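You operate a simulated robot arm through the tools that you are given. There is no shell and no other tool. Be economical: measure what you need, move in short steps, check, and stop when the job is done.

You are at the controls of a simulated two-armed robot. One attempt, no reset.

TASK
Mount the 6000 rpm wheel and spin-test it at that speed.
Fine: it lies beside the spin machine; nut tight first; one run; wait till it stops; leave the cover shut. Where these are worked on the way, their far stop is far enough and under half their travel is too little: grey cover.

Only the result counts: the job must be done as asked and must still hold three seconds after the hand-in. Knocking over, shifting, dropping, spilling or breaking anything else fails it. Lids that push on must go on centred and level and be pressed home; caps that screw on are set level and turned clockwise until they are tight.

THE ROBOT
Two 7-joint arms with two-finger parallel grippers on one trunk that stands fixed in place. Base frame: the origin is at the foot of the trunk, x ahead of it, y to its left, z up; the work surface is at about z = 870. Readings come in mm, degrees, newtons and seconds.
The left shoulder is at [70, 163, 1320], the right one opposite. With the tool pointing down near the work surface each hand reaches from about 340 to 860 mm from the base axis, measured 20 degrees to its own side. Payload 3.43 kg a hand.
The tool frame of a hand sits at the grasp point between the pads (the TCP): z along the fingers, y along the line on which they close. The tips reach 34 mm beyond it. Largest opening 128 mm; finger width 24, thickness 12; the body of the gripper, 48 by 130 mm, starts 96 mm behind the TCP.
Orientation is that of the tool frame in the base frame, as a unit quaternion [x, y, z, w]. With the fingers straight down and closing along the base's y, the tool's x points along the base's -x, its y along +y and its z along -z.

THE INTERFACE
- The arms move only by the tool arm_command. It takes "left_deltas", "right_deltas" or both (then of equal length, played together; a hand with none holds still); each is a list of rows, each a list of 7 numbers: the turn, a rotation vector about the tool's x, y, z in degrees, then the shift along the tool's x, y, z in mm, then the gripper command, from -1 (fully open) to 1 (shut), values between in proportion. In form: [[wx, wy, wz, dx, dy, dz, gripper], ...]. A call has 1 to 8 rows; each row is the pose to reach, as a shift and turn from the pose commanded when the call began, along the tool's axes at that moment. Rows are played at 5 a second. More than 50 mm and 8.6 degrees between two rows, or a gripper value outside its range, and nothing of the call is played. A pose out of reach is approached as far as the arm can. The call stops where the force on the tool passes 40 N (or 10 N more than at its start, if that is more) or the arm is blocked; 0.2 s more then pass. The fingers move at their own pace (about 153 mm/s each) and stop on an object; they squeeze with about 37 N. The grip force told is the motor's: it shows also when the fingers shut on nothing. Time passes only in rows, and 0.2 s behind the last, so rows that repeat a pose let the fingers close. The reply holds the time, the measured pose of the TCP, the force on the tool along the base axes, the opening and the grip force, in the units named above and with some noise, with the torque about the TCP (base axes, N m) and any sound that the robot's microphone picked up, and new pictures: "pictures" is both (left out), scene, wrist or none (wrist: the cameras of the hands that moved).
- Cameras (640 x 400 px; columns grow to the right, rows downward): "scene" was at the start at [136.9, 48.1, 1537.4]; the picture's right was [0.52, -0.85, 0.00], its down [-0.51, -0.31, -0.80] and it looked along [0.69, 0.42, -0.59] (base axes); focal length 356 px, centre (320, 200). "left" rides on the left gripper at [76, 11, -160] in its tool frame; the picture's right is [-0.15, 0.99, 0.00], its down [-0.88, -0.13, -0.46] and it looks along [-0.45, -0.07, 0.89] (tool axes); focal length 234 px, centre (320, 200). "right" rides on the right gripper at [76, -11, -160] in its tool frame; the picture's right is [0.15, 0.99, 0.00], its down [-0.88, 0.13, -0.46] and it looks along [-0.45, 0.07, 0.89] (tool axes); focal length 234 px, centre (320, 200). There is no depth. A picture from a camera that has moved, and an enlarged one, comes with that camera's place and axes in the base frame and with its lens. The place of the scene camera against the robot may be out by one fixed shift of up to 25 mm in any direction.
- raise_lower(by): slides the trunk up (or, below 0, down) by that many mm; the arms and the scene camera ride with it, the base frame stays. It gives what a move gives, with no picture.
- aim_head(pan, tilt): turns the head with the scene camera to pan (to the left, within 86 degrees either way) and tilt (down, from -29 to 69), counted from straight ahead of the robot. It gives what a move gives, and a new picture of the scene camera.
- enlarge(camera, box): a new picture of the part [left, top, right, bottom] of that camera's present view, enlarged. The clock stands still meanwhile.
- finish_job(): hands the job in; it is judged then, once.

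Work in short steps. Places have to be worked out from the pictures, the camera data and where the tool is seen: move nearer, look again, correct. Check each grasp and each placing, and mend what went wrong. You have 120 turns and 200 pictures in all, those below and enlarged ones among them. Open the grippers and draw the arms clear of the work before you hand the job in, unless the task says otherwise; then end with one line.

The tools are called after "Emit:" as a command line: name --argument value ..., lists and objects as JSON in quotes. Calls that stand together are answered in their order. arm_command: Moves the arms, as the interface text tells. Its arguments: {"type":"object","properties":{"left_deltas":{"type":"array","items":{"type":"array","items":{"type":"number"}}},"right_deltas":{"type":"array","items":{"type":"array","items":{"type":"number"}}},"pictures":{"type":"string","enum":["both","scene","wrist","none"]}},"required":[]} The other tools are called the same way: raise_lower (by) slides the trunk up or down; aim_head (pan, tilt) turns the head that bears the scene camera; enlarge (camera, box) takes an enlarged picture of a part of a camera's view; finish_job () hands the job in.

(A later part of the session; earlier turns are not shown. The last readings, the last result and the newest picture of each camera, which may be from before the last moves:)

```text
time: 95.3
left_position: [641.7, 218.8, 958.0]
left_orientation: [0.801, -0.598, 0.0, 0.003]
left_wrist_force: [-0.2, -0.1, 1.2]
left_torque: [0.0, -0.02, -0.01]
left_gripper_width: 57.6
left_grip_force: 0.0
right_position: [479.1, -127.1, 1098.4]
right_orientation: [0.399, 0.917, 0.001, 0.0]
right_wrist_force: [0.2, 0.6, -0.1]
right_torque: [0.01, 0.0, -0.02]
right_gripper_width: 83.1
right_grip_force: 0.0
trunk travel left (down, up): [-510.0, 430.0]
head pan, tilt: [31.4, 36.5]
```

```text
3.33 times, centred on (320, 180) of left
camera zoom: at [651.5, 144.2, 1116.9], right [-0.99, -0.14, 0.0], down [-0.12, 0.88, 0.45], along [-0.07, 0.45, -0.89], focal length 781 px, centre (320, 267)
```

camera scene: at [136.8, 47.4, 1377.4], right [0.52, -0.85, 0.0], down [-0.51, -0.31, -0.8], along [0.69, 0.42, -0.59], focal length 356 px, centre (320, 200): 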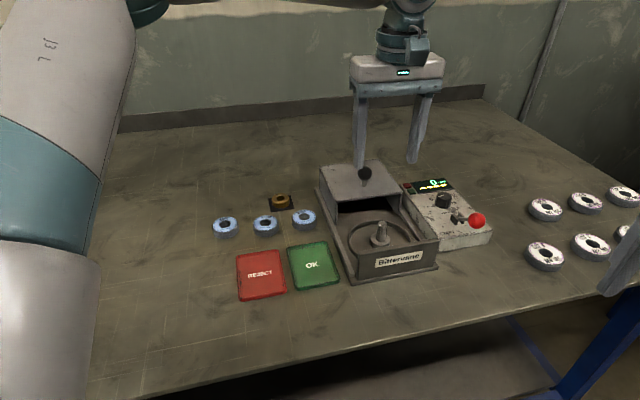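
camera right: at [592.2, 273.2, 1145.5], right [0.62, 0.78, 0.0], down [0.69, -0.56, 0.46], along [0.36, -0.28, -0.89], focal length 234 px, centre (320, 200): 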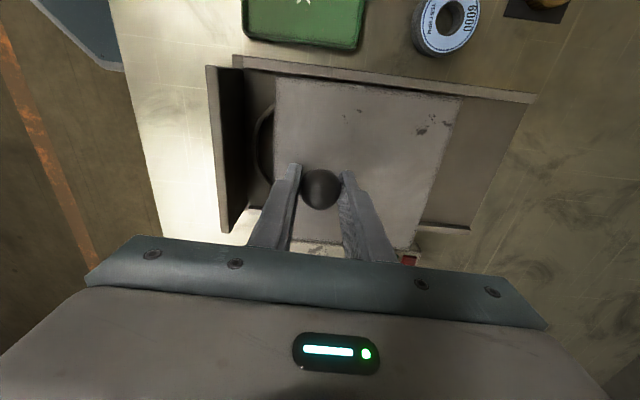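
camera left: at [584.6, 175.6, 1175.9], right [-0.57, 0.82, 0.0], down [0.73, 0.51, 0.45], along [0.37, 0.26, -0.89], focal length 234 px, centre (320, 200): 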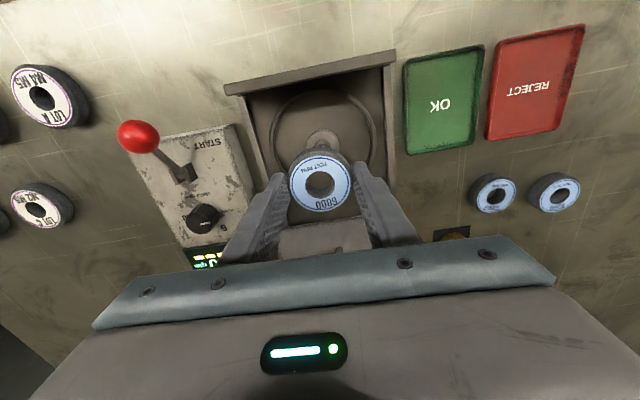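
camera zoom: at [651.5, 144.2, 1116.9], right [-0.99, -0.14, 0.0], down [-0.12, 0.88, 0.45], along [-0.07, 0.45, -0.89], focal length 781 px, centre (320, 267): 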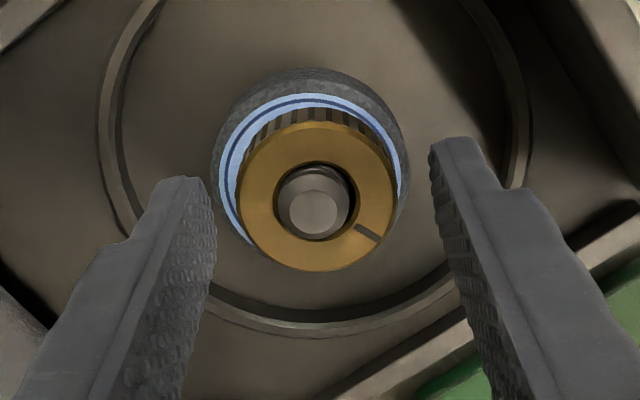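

Centred at yaw −106°. Gripping and turning ~306° clockwise.

Emit:
arm_command --left_deltas '[[0, 0, 0, 0, -1, 1, 1], [0, 0, 0, 0, -1, 1, 1], [0, 0, 0, 0, -1, 1, 1], [0, 0, 8.5, 0, -1, 1, 1], [0, 0, 17, 0, -1, 1, 1], [0, 0, 25.5, 0, -1, 1, 1], [0, 0, 34, 0, -1, 1, 1]]' --pictures "none"

Emit:
arm_command --left_deltas '[[0, 0, 8.5, 0, 0, 0, 1], [0, 0, 17, 0, 0, 0, 1], [0, 0, 25.5, 0, 0, 0, 1], [0, 0, 34, 0, 0, 0, 1], [0, 0, 42.5, 0, 0, 0, 1], [0, 0, 51, 0, 0, 0, 1], [0, 0, 59.5, 0, 0, 0, 1], [0, 0, 68, 0, 0, 0, 1]]' --pictures "none"

Emit:
arm_command --left_deltas '[[0, 0, 8.5, 0, 0, 0, 1], [0, 0, 17, 0, 0, 0, 1], [0, 0, 25.5, 0, 0, 0, 1], [0, 0, 34, 0, 0, 0, 1], [0, 0, 42.5, 0, 0, 0, 1], [0, 0, 51, 0, 0, 0, 1], [0, 0, 59.5, 0, 0, 0, 1], [0, 0, 68, 0, 0, 0, 1]]' --pictures "none"

Emit:
arm_command --left_deltas '[[0, 0, 8.5, 0, 0, 0, 1], [0, 0, 17, 0, 0, 0, 1], [0, 0, 25.5, 0, 0, 0, 1], [0, 0, 34, 0, 0, 0, 1], [0, 0, 42.5, 0, 0, 0, 1], [0, 0, 51, 0, 0, 0, 1], [0, 0, 59.5, 0, 0, 0, 1], [0, 0, 68, 0, 0, 0, 1]]' --pictures "none"

Emit:
arm_command --left_deltas '[[0, 0, 8.5, 0, 0, 0, 1], [0, 0, 17, 0, 0, 0, 1], [0, 0, 25.5, 0, 0, 0, 1], [0, 0, 34, 0, 0, 0, 1], [0, 0, 42.5, 0, 0, 0, 1], [0, 0, 51, 0, 0, 0, 1], [0, 0, 59.5, 0, 0, 0, 1], [0, 0, 68, 0, 0, 0, 1]]' --pictures "none"

Emit:
enlarge --camera "scene" --box '[355, 150, 415, 190]'

```text
time: 96.9
left_position: [642.4, 217.2, 957.1]
left_orientation: [-0.59, 0.807, -0.001, -0.001]
left_wrist_force: [3.7, 1.4, 14.4]
left_torque: [0.08, 0.04, 0.11]
left_gripper_width: 41.3
left_grip_force: 36.9
right_position: [479.4, -126.9, 1099.2]
right_orientation: [0.399, 0.917, 0.001, 0.0]
right_wrist_force: [0.0, -0.7, 0.3]
right_torque: [0.0, 0.01, 0.01]
right_gripper_width: 83.1
right_grip_force: 0.1
trunk travel left (down, up): [-510.0, 430.0]
head pan, tilt: [31.4, 36.5]
```

```text
time: 98.7
left_position: [642.1, 219.0, 955.7]
left_orientation: [-0.038, 0.999, -0.002, -0.001]
left_wrist_force: [2.7, 2.7, 14.4]
left_torque: [0.29, -0.1, 0.08]
left_gripper_width: 41.0
left_grip_force: 37.4
right_position: [478.6, -126.8, 1099.5]
right_orientation: [0.398, 0.917, 0.001, 0.0]
right_wrist_force: [-0.5, -0.8, -0.1]
right_torque: [0.01, 0.02, -0.01]
right_gripper_width: 83.1
right_grip_force: 0.0
trunk travel left (down, up): [-510.0, 430.0]
head pan, tilt: [31.4, 36.5]
```

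```text
time: 100.5
left_position: [642.2, 220.1, 955.6]
left_orientation: [0.528, 0.849, -0.004, 0.0]
left_wrist_force: [0.0, 0.7, 4.4]
left_torque: [0.16, 0.08, 0.05]
left_gripper_width: 41.0
left_grip_force: 36.8
right_position: [480.1, -126.4, 1100.0]
right_orientation: [0.398, 0.917, 0.001, 0.0]
right_wrist_force: [0.0, 0.0, 0.3]
right_torque: [-0.03, -0.01, -0.01]
right_gripper_width: 83.2
right_grip_force: 0.1
trunk travel left (down, up): [-510.0, 430.0]
head pan, tilt: [31.4, 36.5]
```

```text
time: 102.3
left_position: [642.8, 220.3, 955.7]
left_orientation: [0.912, 0.409, -0.002, 0.001]
left_wrist_force: [2.4, 2.7, 0.3]
left_torque: [0.12, -0.1, 0.05]
left_gripper_width: 41.0
left_grip_force: 37.3
right_position: [480.1, -126.9, 1098.6]
right_orientation: [0.398, 0.917, 0.001, 0.0]
right_wrist_force: [0.3, -0.2, -0.4]
right_torque: [-0.02, 0.02, 0.0]
right_gripper_width: 83.0
right_grip_force: 0.1
trunk travel left (down, up): [-510.0, 430.0]
head pan, tilt: [31.4, 36.5]
```

```text
time: 104.1
left_position: [643.7, 219.4, 955.6]
left_orientation: [0.985, -0.172, -0.002, 0.002]
left_wrist_force: [0.7, -0.4, 0.5]
left_torque: [0.01, -0.01, -0.01]
left_gripper_width: 40.8
left_grip_force: 37.5
right_position: [480.4, -127.3, 1097.7]
right_orientation: [0.4, 0.916, 0.001, 0.001]
right_wrist_force: [0.5, 0.7, -0.2]
right_torque: [0.01, 0.01, -0.01]
right_gripper_width: 83.3
right_grip_force: 0.0
trunk travel left (down, up): [-510.0, 430.0]
head pan, tilt: [31.4, 36.5]
```

```text
10.00 times, centred on (385, 170) of scene
camera zoom: at [137.0, 47.9, 1247.3], right [0.52, -0.85, 0.0], down [-0.51, -0.31, -0.8], along [0.69, 0.42, -0.59], focal length 3564 px, centre (-330, 500)
```

zoom: 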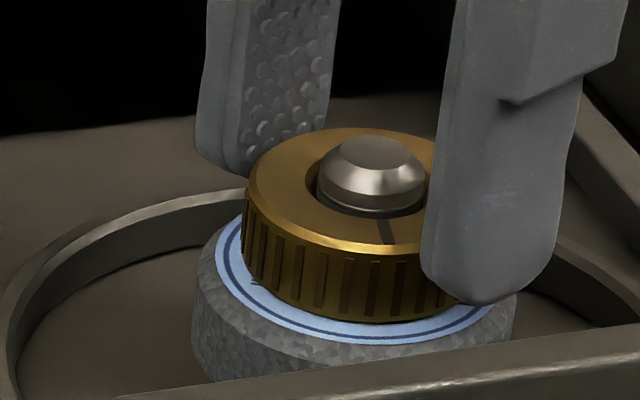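

Torque stays low. Lift test again for the remaining play.

Emit:
arm_command --left_deltas '[[0, 0, 0, 0, 0, -3, 1], [0, 0, 0, 0, 0, -6, 1], [0, 0, 0, 0, 0, -6, 1]]' --pictures "none"

Emit:
enlarge --camera "scene" --box '[355, 150, 415, 190]'

```text
time: 104.9
left_position: [645.2, 220.4, 958.3]
left_orientation: [0.985, -0.17, -0.003, 0.001]
left_wrist_force: [0.3, 0.9, -22.6]
left_torque: [0.0, -0.01, -0.01]
left_gripper_width: 41.0
left_grip_force: 36.8
right_position: [482.2, -126.2, 1097.6]
right_orientation: [0.399, 0.917, 0.001, 0.0]
right_wrist_force: [0.0, 0.3, -0.1]
right_torque: [0.01, -0.01, -0.03]
right_gripper_width: 83.1
right_grip_force: 0.0
trunk travel left (down, up): [-510.0, 430.0]
head pan, tilt: [31.4, 36.5]
```

```text
10.00 times, centred on (385, 170) of scene
camera zoom: at [139.2, 48.7, 1246.8], right [0.52, -0.85, 0.0], down [-0.51, -0.31, -0.8], along [0.68, 0.42, -0.6], focal length 3564 px, centre (-330, 500)
```

zoom: 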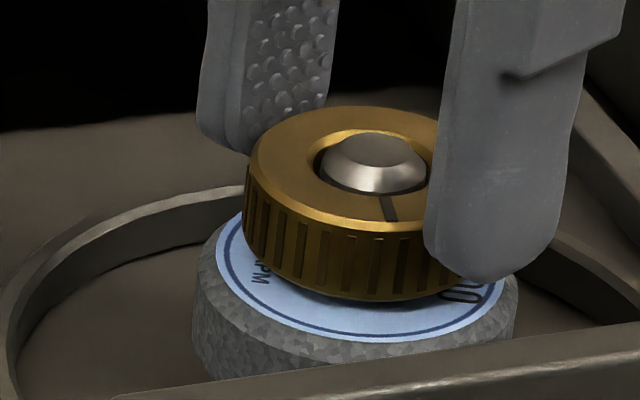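

Play unchanged. Diagnostic: with the nut held up off the wheel, I turn back 51° and see whether the wheel/spindle follows or the height changes.

Emit:
arm_command --left_deltas '[[0, 0, -8.5, 0, 0, 0, 1], [0, 0, -17, 0, 0, 0, 1], [0, 0, -25.5, 0, 0, 0, 1], [0, 0, -34, 0, 0, 0, 1], [0, 0, -42.5, 0, 0, 0, 1], [0, 0, -51, 0, 0, 0, 1]]' --pictures "none"

Emit:
enlarge --camera "scene" --box '[355, 150, 415, 190]'

```text
time: 106.3
left_position: [645.5, 219.4, 959.8]
left_orientation: [0.962, 0.273, -0.004, 0.001]
left_wrist_force: [-3.2, 0.0, -27.7]
left_torque: [0.01, 0.13, -0.01]
left_gripper_width: 41.2
left_grip_force: 36.9
right_position: [482.6, -126.1, 1097.5]
right_orientation: [0.399, 0.917, 0.0, -0.001]
right_wrist_force: [0.5, 0.6, 0.1]
right_torque: [0.04, -0.01, -0.01]
right_gripper_width: 83.1
right_grip_force: 0.0
trunk travel left (down, up): [-510.0, 430.0]
head pan, tilt: [31.4, 36.5]
```

```text
10.00 times, centred on (385, 170) of scene
camera zoom: at [139.4, 48.9, 1247.0], right [0.52, -0.85, 0.0], down [-0.51, -0.31, -0.8], along [0.68, 0.42, -0.6], focal length 3564 px, centre (-330, 500)
```

zoom: 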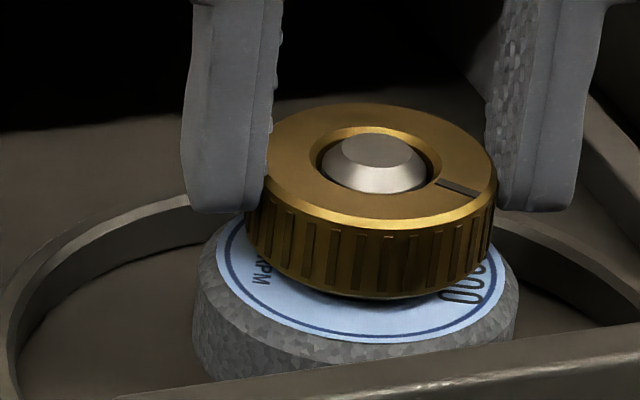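

The wheel/spindle stays still, so the spindle is fixed. Now turning clockwise while keeping the slight upward pull, watching height.

Emit:
arm_command --left_deltas '[[0, 0, 8.5, 0, 0, 0, 1], [0, 0, 17, 0, 0, 0, 1], [0, 0, 25.5, 0, 0, 0, 1], [0, 0, 34, 0, 0, 0, 1], [0, 0, 42.5, 0, 0, 0, 1], [0, 0, 51, 0, 0, 0, 1], [0, 0, 57, 0, 0, 0, 1]]' --pictures "none"

Emit:
enlarge --camera "scene" --box '[355, 150, 415, 190]'

```text
time: 107.9
left_position: [644.3, 220.3, 960.5]
left_orientation: [0.975, -0.223, -0.003, 0.003]
left_wrist_force: [-0.7, 0.2, -25.0]
left_torque: [-0.05, -0.02, -0.03]
left_gripper_width: 41.1
left_grip_force: 37.4
right_position: [483.1, -127.1, 1097.9]
right_orientation: [0.399, 0.917, 0.001, -0.001]
right_wrist_force: [0.4, -0.2, 0.2]
right_torque: [0.01, -0.01, 0.01]
right_gripper_width: 82.7
right_grip_force: 0.1
trunk travel left (down, up): [-510.0, 430.0]
head pan, tilt: [31.4, 36.5]
```

```text
10.00 times, centred on (385, 170) of scene
camera zoom: at [139.7, 48.8, 1247.0], right [0.52, -0.85, 0.0], down [-0.51, -0.31, -0.8], along [0.68, 0.42, -0.6], focal length 3564 px, centre (-330, 500)
```

zoom: 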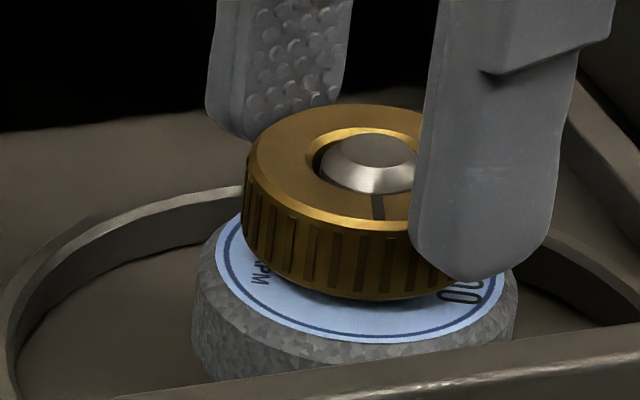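

Height doesn't depend on angle when unloaded; perhaps tightening needs axial pressure. Lower back, release, rewind, and turn again while pressing ~15–20 N.

Emit:
arm_command --left_deltas '[[0, 0, 0, 0, 0, 6, 1], [0, 0, 0, 0, 0, 6, 1], [0, 0, 0, 0, 0, 6, 0.1], [0, 0, 0, 0, 0, 6, 0.1], [0, 0, -8.5, 0, 0, 6, 0.1], [0, 0, -17, 0, 0, 6, 0.1], [0, 0, -25.5, 0, 0, 6, 0.1], [0, 0, -34, 0, 0, 6, 0.1]]' --pictures "none"

Emit:
arm_command --left_deltas '[[0, 0, -8.5, 0, 0, 0, 0.1], [0, 0, -17, 0, 0, 0, 0.1], [0, 0, -25.5, 0, 0, 0, 0.1], [0, 0, -34, 0, 0, 0, 0.1], [0, 0, -42.5, 0, 0, 0, 0.1], [0, 0, -51, 0, 0, 0, 0.1], [0, 0, -59.5, 0, 0, 0, 0.1], [0, 0, -68, 0, 0, 0, 0.1]]' --pictures "none"

Emit:
arm_command --left_deltas '[[0, 0, -8.5, 0, 0, 0, 0.1], [0, 0, -17, 0, 0, 0, 0.1], [0, 0, -25.5, 0, 0, 0, 0.1], [0, 0, -34, 0, 0, 0, 0.1], [0, 0, -42.5, 0, 0, 0, 0.1], [0, 0, -51, 0, 0, 0, 0.1], [0, 0, -59.5, 0, 0, 0, 0.1], [0, 0, -68, 0, 0, 0, 0.1]]' --pictures "none"

Emit:
arm_command --left_deltas '[[0, 0, -8.5, 0, 0, 0, 0.1], [0, 0, -17, 0, 0, 0, 0.1], [0, 0, -25.5, 0, 0, 0, 0.1], [0, 0, -34, 0, 0, 0, 0.1], [0, 0, -42.5, 0, 0, 0, 0.1], [0, 0, -51, 0, 0, 0, 0.1], [0, 0, -59.5, 0, 0, 0, 0.1], [0, 0, -68, 0, 0, 0, 0.1]]' --pictures "none"

Emit:
arm_command --left_deltas '[[0, 0, -8.5, 0, 0, 0, 0.1], [0, 0, -17, 0, 0, 0, 0.1], [0, 0, -25.5, 0, 0, 0, 0.1], [0, 0, -34, 0, 0, 0, 0.1], [0, 0, -42.5, 0, 0, 0, 0.1], [0, 0, -51, 0, 0, 0, 0.1], [0, 0, -59.5, 0, 0, 0, 0.1], [0, 0, -64, 0, 0, 0, 0.1]]' --pictures "none"

Emit:
enlarge --camera "left" --box '[280, 120, 360, 240]'

Emit:
enlarge --camera "scene" --box '[355, 150, 415, 190]'

```text
time: 109.7
left_position: [641.7, 219.7, 956.1]
left_orientation: [0.997, 0.075, -0.002, 0.002]
left_wrist_force: [-1.4, 0.3, -0.2]
left_torque: [-0.04, -0.03, -0.02]
left_gripper_width: 57.5
left_grip_force: 0.0
right_position: [480.1, -127.7, 1098.7]
right_orientation: [0.399, 0.917, 0.0, 0.001]
right_wrist_force: [0.6, 0.7, 0.7]
right_torque: [0.0, -0.01, 0.03]
right_gripper_width: 83.3
right_grip_force: 0.1
trunk travel left (down, up): [-510.0, 430.0]
head pan, tilt: [31.4, 36.5]
```

```text
time: 111.5
left_position: [642.4, 218.3, 957.1]
left_orientation: [0.785, 0.62, -0.003, 0.0]
left_wrist_force: [-0.2, 0.0, -0.6]
left_torque: [0.0, -0.02, -0.05]
left_gripper_width: 57.6
left_grip_force: 0.1
right_position: [480.4, -128.2, 1099.1]
right_orientation: [0.399, 0.917, 0.001, 0.0]
right_wrist_force: [0.7, -0.5, 0.4]
right_torque: [0.03, 0.01, 0.0]
right_gripper_width: 83.1
right_grip_force: 0.0
trunk travel left (down, up): [-510.0, 430.0]
head pan, tilt: [31.4, 36.5]
```

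```text
time: 113.3
left_position: [642.7, 219.5, 956.3]
left_orientation: [0.305, 0.952, -0.003, -0.001]
left_wrist_force: [0.8, 0.7, 0.2]
left_torque: [0.01, 0.0, 0.03]
left_gripper_width: 57.5
left_grip_force: 0.0
right_position: [480.0, -127.1, 1098.6]
right_orientation: [0.399, 0.917, 0.0, 0.0]
right_wrist_force: [0.8, 0.2, 1.1]
right_torque: [-0.01, 0.01, 0.0]
right_gripper_width: 83.4
right_grip_force: 0.1
trunk travel left (down, up): [-510.0, 430.0]
head pan, tilt: [31.4, 36.5]
```

```text
time: 115.1
left_position: [645.2, 219.1, 956.0]
left_orientation: [-0.28, 0.96, -0.001, -0.003]
left_wrist_force: [0.2, -0.4, 0.1]
left_torque: [0.01, 0.03, 0.02]
left_gripper_width: 57.6
left_grip_force: 0.0
right_position: [479.6, -127.4, 1097.6]
right_orientation: [0.399, 0.917, 0.001, 0.0]
right_wrist_force: [0.1, 0.7, -0.7]
right_torque: [0.0, 0.02, -0.03]
right_gripper_width: 83.3
right_grip_force: 0.0
trunk travel left (down, up): [-510.0, 430.0]
head pan, tilt: [31.4, 36.5]
```

```text
time: 116.9
left_position: [643.3, 219.2, 955.6]
left_orientation: [0.746, -0.666, -0.001, 0.002]
left_wrist_force: [-0.9, -0.1, -0.8]
left_torque: [-0.03, 0.0, 0.01]
left_gripper_width: 57.5
left_grip_force: 0.0
right_position: [480.0, -127.1, 1098.4]
right_orientation: [0.398, 0.917, 0.001, 0.001]
right_wrist_force: [0.1, -1.0, -1.1]
right_torque: [0.01, 0.01, -0.01]
right_gripper_width: 83.5
right_grip_force: 0.0
trunk travel left (down, up): [-510.0, 430.0]
head pan, tilt: [31.4, 36.5]
```

```text
3.33 times, centred on (320, 180) of left
camera zoom: at [639.3, 144.1, 1115.9], right [-1.0, 0.03, 0.0], down [0.03, 0.89, 0.45], along [0.01, 0.45, -0.89], focal length 781 px, centre (320, 267)
```

zoom: 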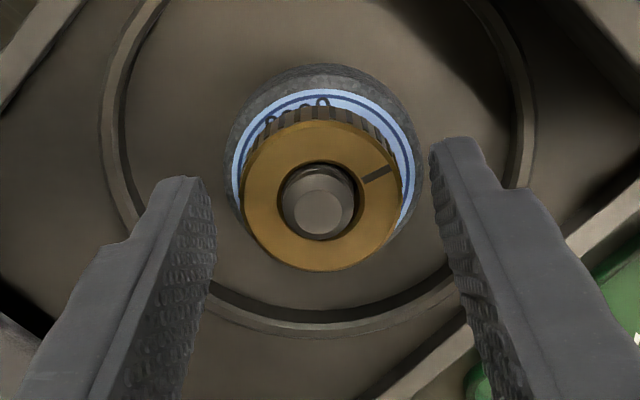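

```text
10.00 times, centred on (385, 170) of scene
camera zoom: at [136.9, 47.9, 1247.3], right [0.52, -0.85, 0.0], down [-0.51, -0.31, -0.8], along [0.69, 0.42, -0.59], focal length 3564 px, centre (-330, 500)
```

zoom: 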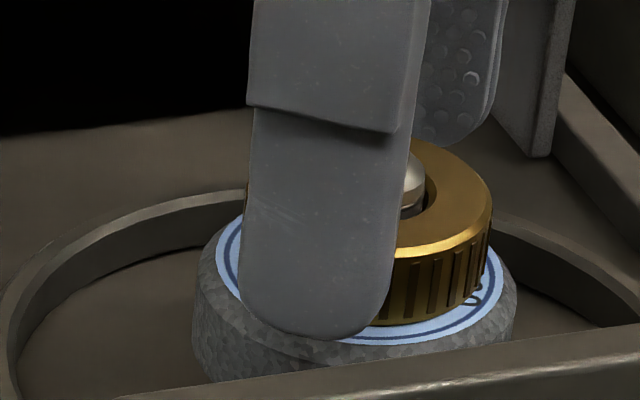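

Regrip a little lower, press, and turn 300° clockwise.

Emit:
arm_command --left_deltas '[[0, 0, 0, 0, 0.5, 2, 0.1], [0, 0, 0, 0, 0.5, 2, 1], [0, 0, 0, 0, 0.5, 2, 1], [0, 0, 0, 0, 0.5, 2, 1], [0, 0, 0, 0, 0.5, 4.5, 1], [0, 0, 8.5, 0, 0.5, 4.5, 1], [0, 0, 17, 0, 0.5, 4.5, 1], [0, 0, 25.5, 0, 0.5, 4.5, 1]]' --pictures "none"

Emit:
arm_command --left_deltas '[[0, 0, 8.5, 0, 0, 0, 1], [0, 0, 17, 0, 0, 0, 1], [0, 0, 25.5, 0, 0, 0, 1], [0, 0, 34, 0, 0, 0, 1], [0, 0, 42.5, 0, 0, 0, 1], [0, 0, 51, 0, 0, 0, 1], [0, 0, 59.5, 0, 0, 0, 1], [0, 0, 68, 0, 0, 0, 1]]' --pictures "none"

Emit:
enlarge --camera "scene" --box '[355, 150, 415, 190]'

```text
time: 118.7
left_position: [642.3, 219.2, 952.9]
left_orientation: [-0.58, 0.815, -0.002, -0.001]
left_wrist_force: [7.5, 5.1, 16.3]
left_torque: [0.17, -0.26, 0.15]
left_gripper_width: 41.2
left_grip_force: 36.8
right_position: [480.8, -127.2, 1099.1]
right_orientation: [0.399, 0.917, 0.001, 0.001]
right_wrist_force: [-0.3, -0.6, 0.5]
right_torque: [0.02, 0.01, 0.0]
right_gripper_width: 83.4
right_grip_force: 0.1
trunk travel left (down, up): [-510.0, 430.0]
head pan, tilt: [31.4, 36.5]
```

```text
time: 120.5
left_position: [641.1, 219.2, 951.5]
left_orientation: [-0.025, 1.0, -0.001, -0.002]
left_wrist_force: [5.3, 1.9, 7.9]
left_torque: [0.14, -0.14, 0.07]
left_gripper_width: 41.1
left_grip_force: 36.2
right_position: [479.3, -127.5, 1099.0]
right_orientation: [0.399, 0.917, 0.0, 0.001]
right_wrist_force: [0.4, -0.6, 0.6]
right_torque: [-0.01, -0.02, 0.0]
right_gripper_width: 83.1
right_grip_force: 0.2
trunk travel left (down, up): [-510.0, 430.0]
head pan, tilt: [31.4, 36.5]
```

```text
10.00 times, centred on (385, 170) of scene
camera zoom: at [136.8, 47.9, 1247.3], right [0.52, -0.85, 0.0], down [-0.51, -0.31, -0.8], along [0.69, 0.42, -0.59], focal length 3564 px, centre (-330, 500)
```

zoom: 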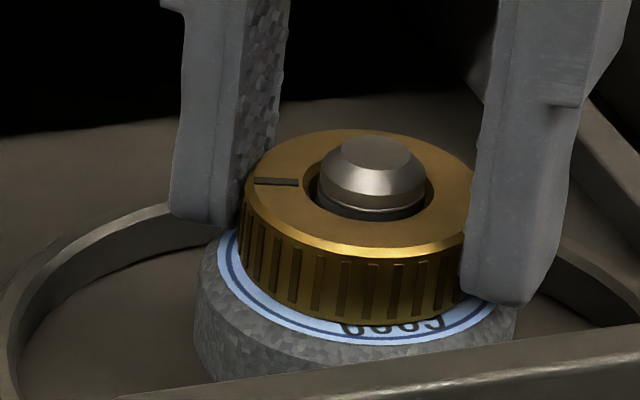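

Torque is only friction-like. I check the machine display for any status hint before continuing.

Emit:
enlarge --camera "scene" --box '[385, 95, 485, 185]'

Emit:
arm_command --left_deltas '[[0, 0, 8.5, 0, 0, 0, 1], [0, 0, 17, 0, 0, 0, 1], [0, 0, 25.5, 0, 0, 0, 1], [0, 0, 34, 0, 0, 0, 1], [0, 0, 42.5, 0, 0, 0, 1], [0, 0, 51, 0, 0, 0, 1], [0, 0, 59.5, 0, 0, 0, 1], [0, 0, 68, 0, 0, 0, 1]]' --pictures "none"

Emit:
arm_command --left_deltas '[[0, 0, 8.5, 0, 0, 0, 1], [0, 0, 17, 0, 0, 0, 1], [0, 0, 25.5, 0, 0, 0, 1], [0, 0, 34, 0, 0, 0, 1], [0, 0, 42.5, 0, 0, 0, 1], [0, 0, 51, 0, 0, 0, 1], [0, 0, 59.5, 0, 0, 0, 1], [0, 0, 68, 0, 0, 0, 1]]' --pictures "none"

Emit:
enlarge --camera "left" --box '[295, 140, 345, 215]'

```text
4.44 times, centred on (435, 140) of scene
camera zoom: at [136.8, 47.9, 1247.3], right [0.52, -0.85, 0.0], down [-0.51, -0.31, -0.8], along [0.69, 0.42, -0.59], focal length 1584 px, centre (-191, 467)
```

zoom: 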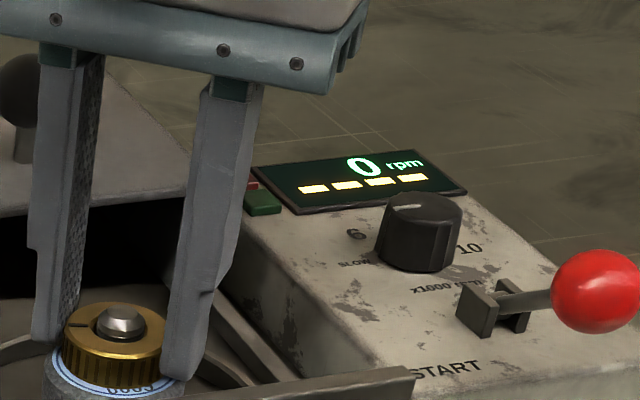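

```text
time: 122.3
left_position: [641.6, 219.5, 950.3]
left_orientation: [0.539, 0.843, -0.002, 0.001]
left_wrist_force: [2.7, 3.6, 3.2]
left_torque: [0.18, -0.07, 0.03]
left_gripper_width: 41.2
left_grip_force: 36.6
right_position: [478.8, -125.8, 1099.7]
right_orientation: [0.398, 0.917, 0.0, 0.0]
right_wrist_force: [-0.3, 1.0, -0.2]
right_torque: [-0.03, -0.02, 0.01]
right_gripper_width: 83.0
right_grip_force: 0.1
trunk travel left (down, up): [-510.0, 430.0]
head pan, tilt: [31.4, 36.5]
```

```text
time: 124.1
left_position: [642.8, 219.4, 951.1]
left_orientation: [0.918, 0.396, -0.002, 0.002]
left_wrist_force: [6.6, 3.4, 2.4]
left_torque: [0.18, -0.25, 0.03]
left_gripper_width: 40.8
left_grip_force: 37.3
right_position: [481.1, -126.9, 1098.8]
right_orientation: [0.399, 0.917, 0.0, 0.0]
right_wrist_force: [-0.3, -0.7, 0.1]
right_torque: [0.0, 0.03, 0.01]
right_gripper_width: 83.2
right_grip_force: 0.1
trunk travel left (down, up): [-510.0, 430.0]
head pan, tilt: [31.4, 36.5]
```

```text
5.33 times, centred on (320, 178) of left
camera zoom: at [701.8, 268.5, 1110.3], right [0.62, -0.78, 0.0], down [-0.7, -0.55, 0.46], along [-0.36, -0.29, -0.89], focal length 1249 px, centre (320, 320)
```

zoom: 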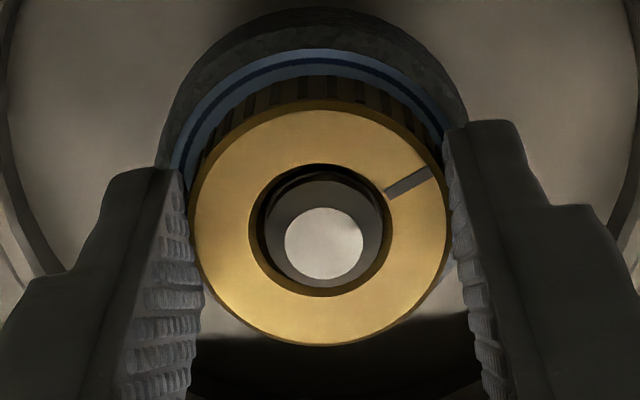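

Trying a firmer pull (≈35 N) to learn whether the nut is truly held axially.

Emit:
arm_command --left_deltas '[[0, 0, 0, 0, 0, -4, 1], [0, 0, 0, 0, 0, -7, 1], [0, 0, 0, 0, 0, -9, 1], [0, 0, 0, 0, 0, -10, 1]]' --pictures "none"

Emit:
enlarge --camera "scene" --box '[355, 150, 415, 190]'

```text
time: 125.1
left_position: [644.5, 218.3, 960.2]
left_orientation: [0.917, 0.398, -0.005, 0.001]
left_wrist_force: [-0.4, -0.2, -29.1]
left_torque: [0.03, -0.01, -0.01]
left_gripper_width: 40.9
left_grip_force: 37.1
right_position: [481.6, -126.4, 1097.9]
right_orientation: [0.398, 0.917, 0.0, -0.001]
right_wrist_force: [0.1, -0.8, 0.2]
right_torque: [0.05, -0.01, -0.02]
right_gripper_width: 82.9
right_grip_force: 0.0
trunk travel left (down, up): [-510.0, 430.0]
head pan, tilt: [31.4, 36.5]
```

```text
10.00 times, centred on (385, 170) of scene
camera zoom: at [139.4, 48.7, 1246.9], right [0.52, -0.85, 0.0], down [-0.51, -0.31, -0.8], along [0.68, 0.42, -0.6], focal length 3564 px, centre (-330, 500)
```

zoom: 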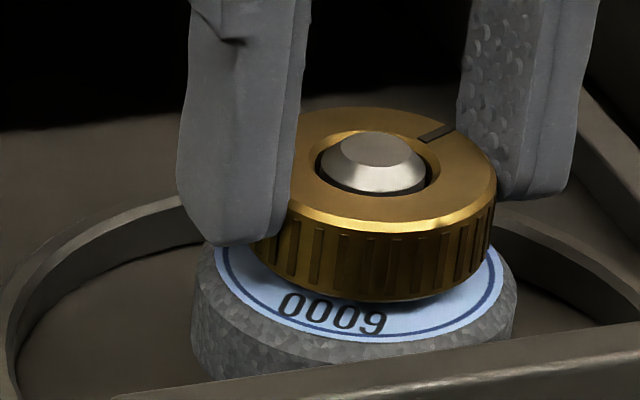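

The nut has a hard stop 4–5 mm up regardless of angle. Now I turn clockwise while it's held against that upper stop (thread flank loaded), watching force/height.

Emit:
arm_command --left_deltas '[[0, 0, 0, 0, 0, 1, 1], [0, 0, 8.5, 0, 0, 1, 1], [0, 0, 17, 0, 0, 1, 1], [0, 0, 25.5, 0, 0, 1, 1], [0, 0, 34, 0, 0, 1, 1], [0, 0, 42.5, 0, 0, 1, 1], [0, 0, 51, 0, 0, 1, 1], [0, 0, 59.5, 0, 0, 1, 1]]' --pictures "none"

Emit:
arm_command --left_deltas '[[0, 0, 8.5, 0, 0, 0, 1], [0, 0, 17, 0, 0, 0, 1], [0, 0, 17, 0, 0, 0, 1]]' --pictures "none"

Emit:
enlarge --camera "scene" --box '[355, 150, 415, 190]'

```text
time: 126.9
left_position: [644.4, 220.0, 958.7]
left_orientation: [0.994, -0.11, -0.003, 0.003]
left_wrist_force: [0.4, -0.3, -27.7]
left_torque: [-0.02, -0.05, -0.03]
left_gripper_width: 40.8
left_grip_force: 36.9
right_position: [481.7, -126.1, 1098.1]
right_orientation: [0.399, 0.917, 0.001, -0.001]
right_wrist_force: [-0.4, -0.4, -0.4]
right_torque: [0.0, 0.03, 0.01]
right_gripper_width: 83.2
right_grip_force: 0.1
trunk travel left (down, up): [-510.0, 430.0]
head pan, tilt: [31.4, 36.5]
```

```text
time: 127.7
left_position: [644.6, 219.1, 958.6]
left_orientation: [0.967, -0.256, -0.001, 0.003]
left_wrist_force: [-0.3, -0.6, -25.1]
left_torque: [-0.03, -0.01, -0.03]
left_gripper_width: 40.8
left_grip_force: 37.6
right_position: [482.6, -126.7, 1097.1]
right_orientation: [0.399, 0.917, 0.001, -0.002]
right_wrist_force: [-0.2, 0.3, -0.7]
right_torque: [0.01, -0.02, -0.02]
right_gripper_width: 83.1
right_grip_force: 0.0
trunk travel left (down, up): [-510.0, 430.0]
head pan, tilt: [31.4, 36.5]
```

```text
10.00 times, centred on (385, 170) of scene
camera zoom: at [139.6, 48.7, 1247.0], right [0.52, -0.85, 0.0], down [-0.51, -0.31, -0.8], along [0.68, 0.42, -0.6], focal length 3564 px, centre (-330, 500)
```

zoom: 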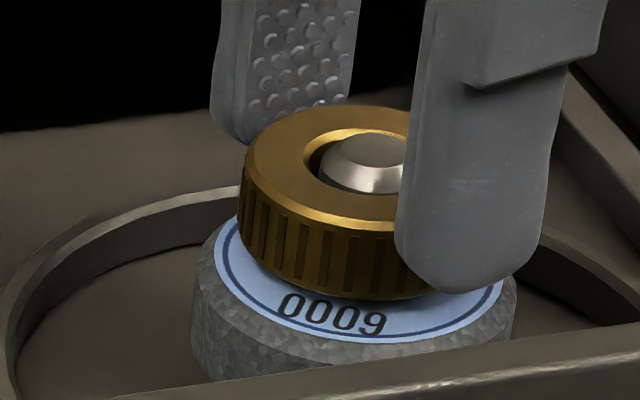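

No effect. Since I must rewind anyway, I rewind gripped under light upward pull, to see whether counter-clockwise frees it (tells thread pitch/state).

Emit:
arm_command --left_deltas '[[0, 0, -8.5, 0, 0, 0, 1], [0, 0, -17, 0, 0, 0, 1], [0, 0, -25.5, 0, 0, 0, 1], [0, 0, -34, 0, 0, 0, 1], [0, 0, -42.5, 0, 0, 0, 1], [0, 0, -51, 0, 0, 0, 1], [0, 0, -59.5, 0, 0, 0, 1], [0, 0, -68, 0, 0, 0, 1]]' --pictures "none"

Emit:
arm_command --left_deltas '[[0, 0, -8.5, 0, 0, 0, 1], [0, 0, -17, 0, 0, 0, 1], [0, 0, -25.5, 0, 0, 0, 1], [0, 0, -34, 0, 0, 0, 1], [0, 0, -42.5, 0, 0, 0, 1], [0, 0, -51, 0, 0, 0, 1], [0, 0, -59.5, 0, 0, 0, 1], [0, 0, -68, 0, 0, 0, 1]]' --pictures "none"

Emit:
arm_command --left_deltas '[[0, 0, -8.5, 0, 0, 0, 1], [0, 0, -17, 0, 0, 0, 1], [0, 0, -25.5, 0, 0, 0, 1], [0, 0, -34, 0, 0, 0, 1], [0, 0, -42.5, 0, 0, 0, 1], [0, 0, -51, 0, 0, 0, 1], [0, 0, -59.5, 0, 0, 0, 1], [0, 0, -68, 0, 0, 0, 1]]' --pictures "none"

Emit:
enlarge --camera "scene" --box '[355, 150, 415, 190]'

```text
time: 129.5
left_position: [644.5, 220.5, 958.7]
left_orientation: [0.944, 0.33, -0.003, 0.001]
left_wrist_force: [0.6, -0.9, -26.2]
left_torque: [0.04, 0.01, -0.05]
left_gripper_width: 40.8
left_grip_force: 37.3
right_position: [482.6, -127.0, 1096.7]
right_orientation: [0.399, 0.917, 0.0, -0.001]
right_wrist_force: [0.1, 1.0, 0.2]
right_torque: [-0.01, 0.0, -0.02]
right_gripper_width: 83.1
right_grip_force: 0.0
trunk travel left (down, up): [-510.0, 430.0]
head pan, tilt: [31.4, 36.5]
```

```text
time: 131.3
left_position: [642.4, 218.6, 960.8]
left_orientation: [0.598, 0.801, -0.003, 0.001]
left_wrist_force: [-0.1, -0.7, -1.3]
left_torque: [0.01, 0.02, 0.01]
left_gripper_width: 41.1
left_grip_force: 37.3
right_position: [479.8, -127.5, 1098.5]
right_orientation: [0.399, 0.917, 0.001, 0.0]
right_wrist_force: [0.8, 1.0, 0.7]
right_torque: [0.02, 0.0, -0.01]
right_gripper_width: 83.4
right_grip_force: 0.0
trunk travel left (down, up): [-510.0, 430.0]
head pan, tilt: [31.4, 36.5]
```

```text
time: 133.1
left_position: [642.3, 218.8, 961.2]
left_orientation: [0.047, 0.999, -0.003, -0.002]
left_wrist_force: [0.5, -0.6, -2.0]
left_torque: [0.02, 0.03, 0.02]
left_gripper_width: 40.9
left_grip_force: 36.7
right_position: [480.2, -126.4, 1098.9]
right_orientation: [0.399, 0.917, 0.001, 0.001]
right_wrist_force: [0.1, -0.6, -0.4]
right_torque: [0.0, 0.0, -0.01]
right_gripper_width: 83.0
right_grip_force: 0.0
trunk travel left (down, up): [-510.0, 430.0]
head pan, tilt: [31.4, 36.5]
```

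```text
10.00 times, centred on (385, 170) of scene
camera zoom: at [137.0, 48.0, 1247.3], right [0.52, -0.85, 0.0], down [-0.51, -0.31, -0.8], along [0.69, 0.42, -0.59], focal length 3564 px, centre (-330, 500)
```

zoom: 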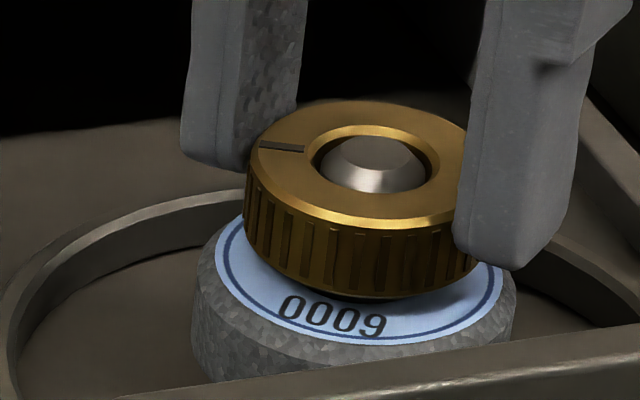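

Counter-clockwise freed it after ~100°, so there is a real thread; turning counts only near the thread's start height (I'd been sitting below it). Now at that height (TCP ≈958.5), turn clockwise again.

Emit:
arm_command --left_deltas '[[0, 0, 0, 0, 0, 2.5, 1], [0, 0, 8.5, 0, 0, 2.5, 1], [0, 0, 17, 0, 0, 2.5, 1], [0, 0, 25.5, 0, 0, 2.5, 1], [0, 0, 34, 0, 0, 2.5, 1], [0, 0, 42.5, 0, 0, 2.5, 1], [0, 0, 51, 0, 0, 2.5, 1], [0, 0, 59.5, 0, 0, 2.5, 1]]' --pictures "none"

Emit:
arm_command --left_deltas '[[0, 0, 8.5, 0, 0, 0, 1], [0, 0, 17, 0, 0, 0, 1], [0, 0, 25.5, 0, 0, 0, 1], [0, 0, 34, 0, 0, 0, 1], [0, 0, 42.5, 0, 0, 0, 1], [0, 0, 51, 0, 0, 0, 1], [0, 0, 59.5, 0, 0, 0, 1], [0, 0, 68, 0, 0, 0, 1]]' --pictures "none"

Emit:
arm_command --left_deltas '[[0, 0, 8.5, 0, 0, 0, 1], [0, 0, 17, 0, 0, 0, 1], [0, 0, 25.5, 0, 0, 0, 1], [0, 0, 34, 0, 0, 0, 1], [0, 0, 42.5, 0, 0, 0, 1], [0, 0, 51, 0, 0, 0, 1], [0, 0, 59.5, 0, 0, 0, 1], [0, 0, 68, 0, 0, 0, 1]]' --pictures "none"

Emit:
enlarge --camera "scene" --box '[355, 150, 415, 190]'

```text
time: 134.9
left_position: [643.5, 219.6, 957.7]
left_orientation: [0.539, 0.843, -0.003, 0.0]
left_wrist_force: [0.1, -0.7, -11.7]
left_torque: [0.04, -0.03, 0.01]
left_gripper_width: 40.7
left_grip_force: 37.3
right_position: [480.7, -126.6, 1097.7]
right_orientation: [0.399, 0.917, 0.0, 0.0]
right_wrist_force: [-0.5, 0.6, 0.5]
right_torque: [0.0, 0.01, -0.01]
right_gripper_width: 83.5
right_grip_force: 0.1
trunk travel left (down, up): [-510.0, 430.0]
head pan, tilt: [31.4, 36.5]
```

```text
time: 136.7
left_position: [644.1, 219.0, 957.2]
left_orientation: [0.918, 0.397, -0.003, 0.002]
left_wrist_force: [-0.8, 0.2, -11.0]
left_torque: [0.05, 0.0, -0.01]
left_gripper_width: 40.8
left_grip_force: 36.9
right_position: [481.0, -129.0, 1097.0]
right_orientation: [0.398, 0.917, 0.0, -0.001]
right_wrist_force: [0.0, -0.3, -0.5]
right_torque: [0.04, 0.01, 0.0]
right_gripper_width: 83.2
right_grip_force: 0.1
trunk travel left (down, up): [-510.0, 430.0]
head pan, tilt: [31.4, 36.5]
```

```text
time: 138.5
left_position: [643.1, 219.0, 957.6]
left_orientation: [0.983, -0.185, -0.001, 0.002]
left_wrist_force: [4.3, 0.7, -9.9]
left_torque: [-0.03, -0.19, -0.01]
left_gripper_width: 40.9
left_grip_force: 37.2
right_position: [481.6, -127.5, 1097.7]
right_orientation: [0.399, 0.917, 0.001, 0.0]
right_wrist_force: [0.0, -0.5, -0.3]
right_torque: [-0.01, -0.02, -0.01]
right_gripper_width: 83.1
right_grip_force: 0.0
trunk travel left (down, up): [-510.0, 430.0]
head pan, tilt: [31.4, 36.5]
```

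```text
10.00 times, centred on (385, 170) of scene
camera zoom: at [138.7, 48.3, 1247.1], right [0.52, -0.85, 0.0], down [-0.51, -0.31, -0.8], along [0.69, 0.42, -0.6], focal length 3564 px, centre (-330, 500)
```

zoom: 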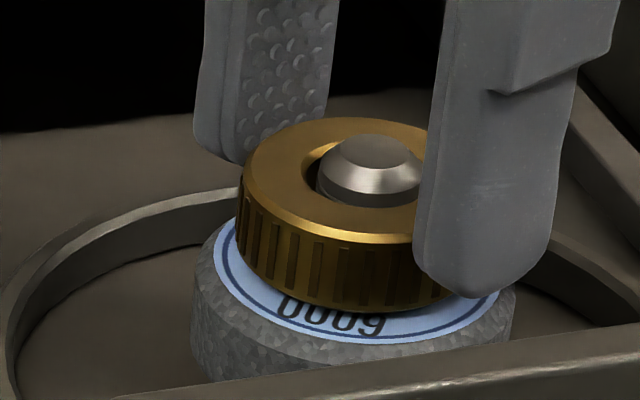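

Now the thread pulls the nut down as it turns (height dropped ~2.7 mm, −10 N pull). Release, rewind, and repeat: regrip, lift to the flank, and turn.

Emit:
arm_command --left_deltas '[[0, 0, 0, 0, 0, 0, 0.1], [0, 0, 0, 0, 0, 0, 0.1], [0, 0, -8.5, 0, 0, 0, 0.1], [0, 0, -17, 0, 0, 0, 0.1], [0, 0, -25.5, 0, 0, 0, 0.1], [0, 0, -34, 0, 0, 0, 0.1], [0, 0, -42.5, 0, 0, 0, 0.1], [0, 0, -51, 0, 0, 0, 0.1]]' --pictures "none"

Emit:
enlarge --camera "scene" --box '[355, 150, 415, 190]'

Emit:
arm_command --left_deltas '[[0, 0, -8.5, 0, 0, 0, 0.1], [0, 0, -17, 0, 0, 0, 0.1], [0, 0, -25.5, 0, 0, 0, 0.1], [0, 0, -34, 0, 0, 0, 0.1], [0, 0, -42.5, 0, 0, 0, 0.1], [0, 0, -51, 0, 0, 0, 0.1], [0, 0, -59.5, 0, 0, 0, 0.1], [0, 0, -68, 0, 0, 0, 0.1]]' --pictures "none"

Emit:
arm_command --left_deltas '[[0, 0, -8.5, 0, 0, 0, 0.1], [0, 0, -17, 0, 0, 0, 0.1], [0, 0, -25.5, 0, 0, 0, 0.1], [0, 0, -34, 0, 0, 0, 0.1], [0, 0, -42.5, 0, 0, 0, 0.1], [0, 0, -51, 0, 0, 0, 0.1], [0, 0, -59.5, 0, 0, 0, 0.1], [0, 0, -68, 0, 0, 0, 0.1]]' --pictures "none"

Emit:
arm_command --left_deltas '[[0, 0, -8.5, 0, 0, 0, 0.1], [0, 0, -17, 0, 0, 0, 0.1], [0, 0, -25.5, 0, 0, 0, 0.1], [0, 0, -34, 0, 0, 0, 0.1], [0, 0, -42.5, 0, 0, 0, 0.1], [0, 0, -51, 0, 0, 0, 0.1], [0, 0, -59.5, 0, 0, 0, 0.1], [0, 0, -68, 0, 0, 0, 0.1]]' --pictures "none"

Emit:
arm_command --left_deltas '[[0, 0, -8.5, 0, 0, 0, 0.1], [0, 0, -17, 0, 0, 0, 0.1], [0, 0, -25.5, 0, 0, 0, 0.1], [0, 0, -34, 0, 0, 0, 0.1], [0, 0, -42.5, 0, 0, 0, 0.1]]' --pictures "none"

Emit:
enlarge --camera "left" --box '[280, 120, 360, 240]'

```text
time: 140.3
left_position: [642.4, 219.1, 957.7]
left_orientation: [0.966, 0.26, -0.002, 0.002]
left_wrist_force: [0.3, -0.2, -0.5]
left_torque: [-0.03, -0.03, -0.01]
left_gripper_width: 57.7
left_grip_force: 0.2
right_position: [479.5, -127.4, 1098.2]
right_orientation: [0.399, 0.917, 0.001, 0.001]
right_wrist_force: [-0.1, 0.1, 0.0]
right_torque: [0.02, 0.01, 0.01]
right_gripper_width: 83.4
right_grip_force: 0.1
trunk travel left (down, up): [-510.0, 430.0]
head pan, tilt: [31.4, 36.5]
```

```text
10.00 times, centred on (385, 170) of scene
camera zoom: at [136.9, 47.9, 1247.4], right [0.52, -0.85, 0.0], down [-0.51, -0.31, -0.8], along [0.69, 0.42, -0.59], focal length 3564 px, centre (-330, 500)
```

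zoom: 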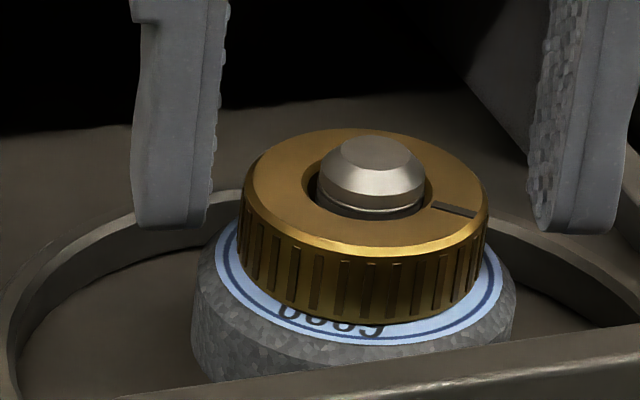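

```text
time: 142.1
left_position: [643.1, 219.6, 958.7]
left_orientation: [0.655, 0.755, -0.002, 0.0]
left_wrist_force: [0.3, 0.3, 0.2]
left_torque: [-0.01, 0.03, -0.04]
left_gripper_width: 57.5
left_grip_force: 0.0
right_position: [480.5, -127.1, 1098.3]
right_orientation: [0.399, 0.917, 0.001, 0.0]
right_wrist_force: [-0.3, 0.6, -0.4]
right_torque: [-0.04, 0.0, -0.04]
right_gripper_width: 83.2
right_grip_force: 0.1
trunk travel left (down, up): [-510.0, 430.0]
head pan, tilt: [31.4, 36.5]
```

```text
time: 143.9
left_position: [643.3, 218.7, 958.1]
left_orientation: [0.122, 0.993, -0.002, -0.001]
left_wrist_force: [0.0, -0.2, 0.2]
left_torque: [-0.04, -0.01, -0.04]
left_gripper_width: 57.5
left_grip_force: 0.1
right_position: [479.5, -126.5, 1098.5]
right_orientation: [0.399, 0.917, 0.001, 0.001]
right_wrist_force: [0.4, -0.3, -0.7]
right_torque: [0.04, 0.0, -0.01]
right_gripper_width: 83.3
right_grip_force: 0.1
trunk travel left (down, up): [-510.0, 430.0]
head pan, tilt: [31.4, 36.5]
```

```text
time: 145.7
left_position: [642.6, 219.5, 958.7]
left_orientation: [-0.454, 0.891, -0.001, -0.002]
left_wrist_force: [-0.2, -0.6, 0.7]
left_torque: [-0.01, 0.0, 0.0]
left_gripper_width: 57.4
left_grip_force: 0.0
right_position: [479.7, -127.4, 1098.6]
right_orientation: [0.399, 0.917, 0.001, 0.0]
right_wrist_force: [0.0, -0.5, 0.0]
right_torque: [-0.07, -0.04, -0.02]
right_gripper_width: 83.1
right_grip_force: 0.1
trunk travel left (down, up): [-510.0, 430.0]
head pan, tilt: [31.4, 36.5]
```

```text
time: 146.9
left_position: [642.1, 219.5, 957.9]
left_orientation: [0.747, -0.665, 0.0, 0.002]
left_wrist_force: [-0.5, -0.1, 0.4]
left_torque: [0.03, -0.01, 0.03]
left_gripper_width: 57.6
left_grip_force: 0.1
right_position: [480.1, -127.0, 1098.1]
right_orientation: [0.398, 0.917, 0.001, 0.0]
right_wrist_force: [-0.6, -0.1, -0.4]
right_torque: [0.02, -0.01, 0.03]
right_gripper_width: 83.2
right_grip_force: 0.1
trunk travel left (down, up): [-510.0, 430.0]
head pan, tilt: [31.4, 36.5]
```

```text
3.33 times, centred on (320, 180) of left
camera zoom: at [638.6, 144.3, 1117.6], right [-1.0, 0.03, 0.0], down [0.03, 0.89, 0.45], along [0.01, 0.45, -0.89], focal length 781 px, centre (320, 267)
```

zoom: 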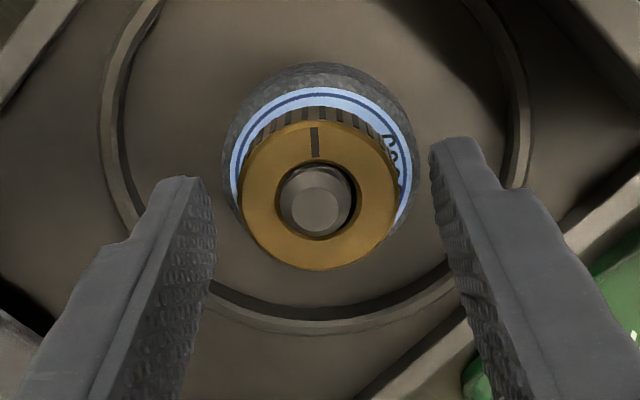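

Regrip lower for good purchase, lift to the flank, then turn clockwise with a slow descent.

Emit:
arm_command --left_deltas '[[0, 0, 0, 0, 0, 3, 0.1], [0, 0, 0, 0, 0, 3, 1], [0, 0, 0, 0, 0, 3, 1], [0, 0, 0, 0, 0, 3, 1], [0, 0, 0, 0, 0, 1.5, 1], [0, 0, 0, 0, 0, -1, 1], [0, 0, 8.5, 0, 0, -1, 1], [0, 0, 17, 0, 0, -1, 1]]' --pictures "none"

Emit:
arm_command --left_deltas '[[0, 0, 8.5, 0, 0, 0, 1], [0, 0, 17, 0, 0, 0, 1], [0, 0, 25.5, 0, 0, 0, 1], [0, 0, 34, 0, 0, 0, 1], [0, 0, 42.5, 0, 0, 0, 1], [0, 0, 51, 0, 0, 0, 1], [0, 0, 59.5, 0, 0, 0, 1], [0, 0, 68, 0, 0, 0, 1]]' --pictures "none"

Emit:
enlarge --camera "scene" --box '[355, 150, 415, 190]'

```text
time: 148.7
left_position: [643.5, 218.6, 957.8]
left_orientation: [-0.638, 0.77, -0.001, -0.003]
left_wrist_force: [1.2, -1.3, -9.5]
left_torque: [-0.09, -0.06, 0.01]
left_gripper_width: 41.2
left_grip_force: 36.8
right_position: [481.4, -126.4, 1097.5]
right_orientation: [0.399, 0.917, 0.0, 0.0]
right_wrist_force: [1.1, -0.1, 1.3]
right_torque: [0.01, 0.0, 0.02]
right_gripper_width: 83.3
right_grip_force: 0.1
trunk travel left (down, up): [-510.0, 430.0]
head pan, tilt: [31.4, 36.5]
```

```text
time: 150.5
left_position: [643.5, 219.5, 957.7]
left_orientation: [-0.097, 0.995, -0.002, -0.003]
left_wrist_force: [0.2, -0.3, -15.0]
left_torque: [-0.02, 0.04, -0.02]
left_gripper_width: 40.8
left_grip_force: 36.9
right_position: [481.9, -125.9, 1097.4]
right_orientation: [0.398, 0.917, 0.001, -0.001]
right_wrist_force: [-0.1, 1.3, -0.4]
right_torque: [0.01, 0.01, 0.02]
right_gripper_width: 83.3
right_grip_force: 0.1
trunk travel left (down, up): [-510.0, 430.0]
head pan, tilt: [31.4, 36.5]
```

```text
10.00 times, centred on (385, 170) of scene
camera zoom: at [138.4, 48.4, 1247.1], right [0.52, -0.85, 0.0], down [-0.51, -0.31, -0.8], along [0.69, 0.42, -0.6], focal length 3564 px, centre (-330, 500)
```

zoom: 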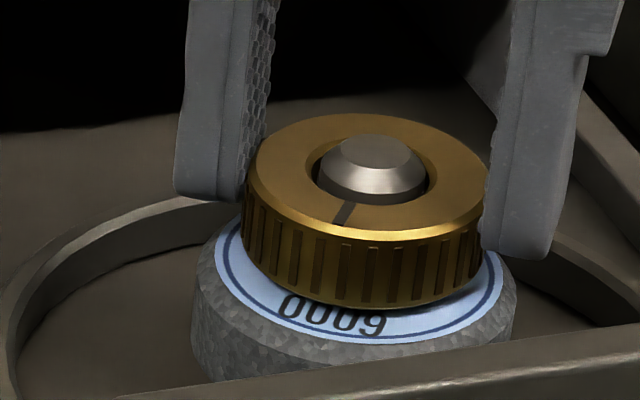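

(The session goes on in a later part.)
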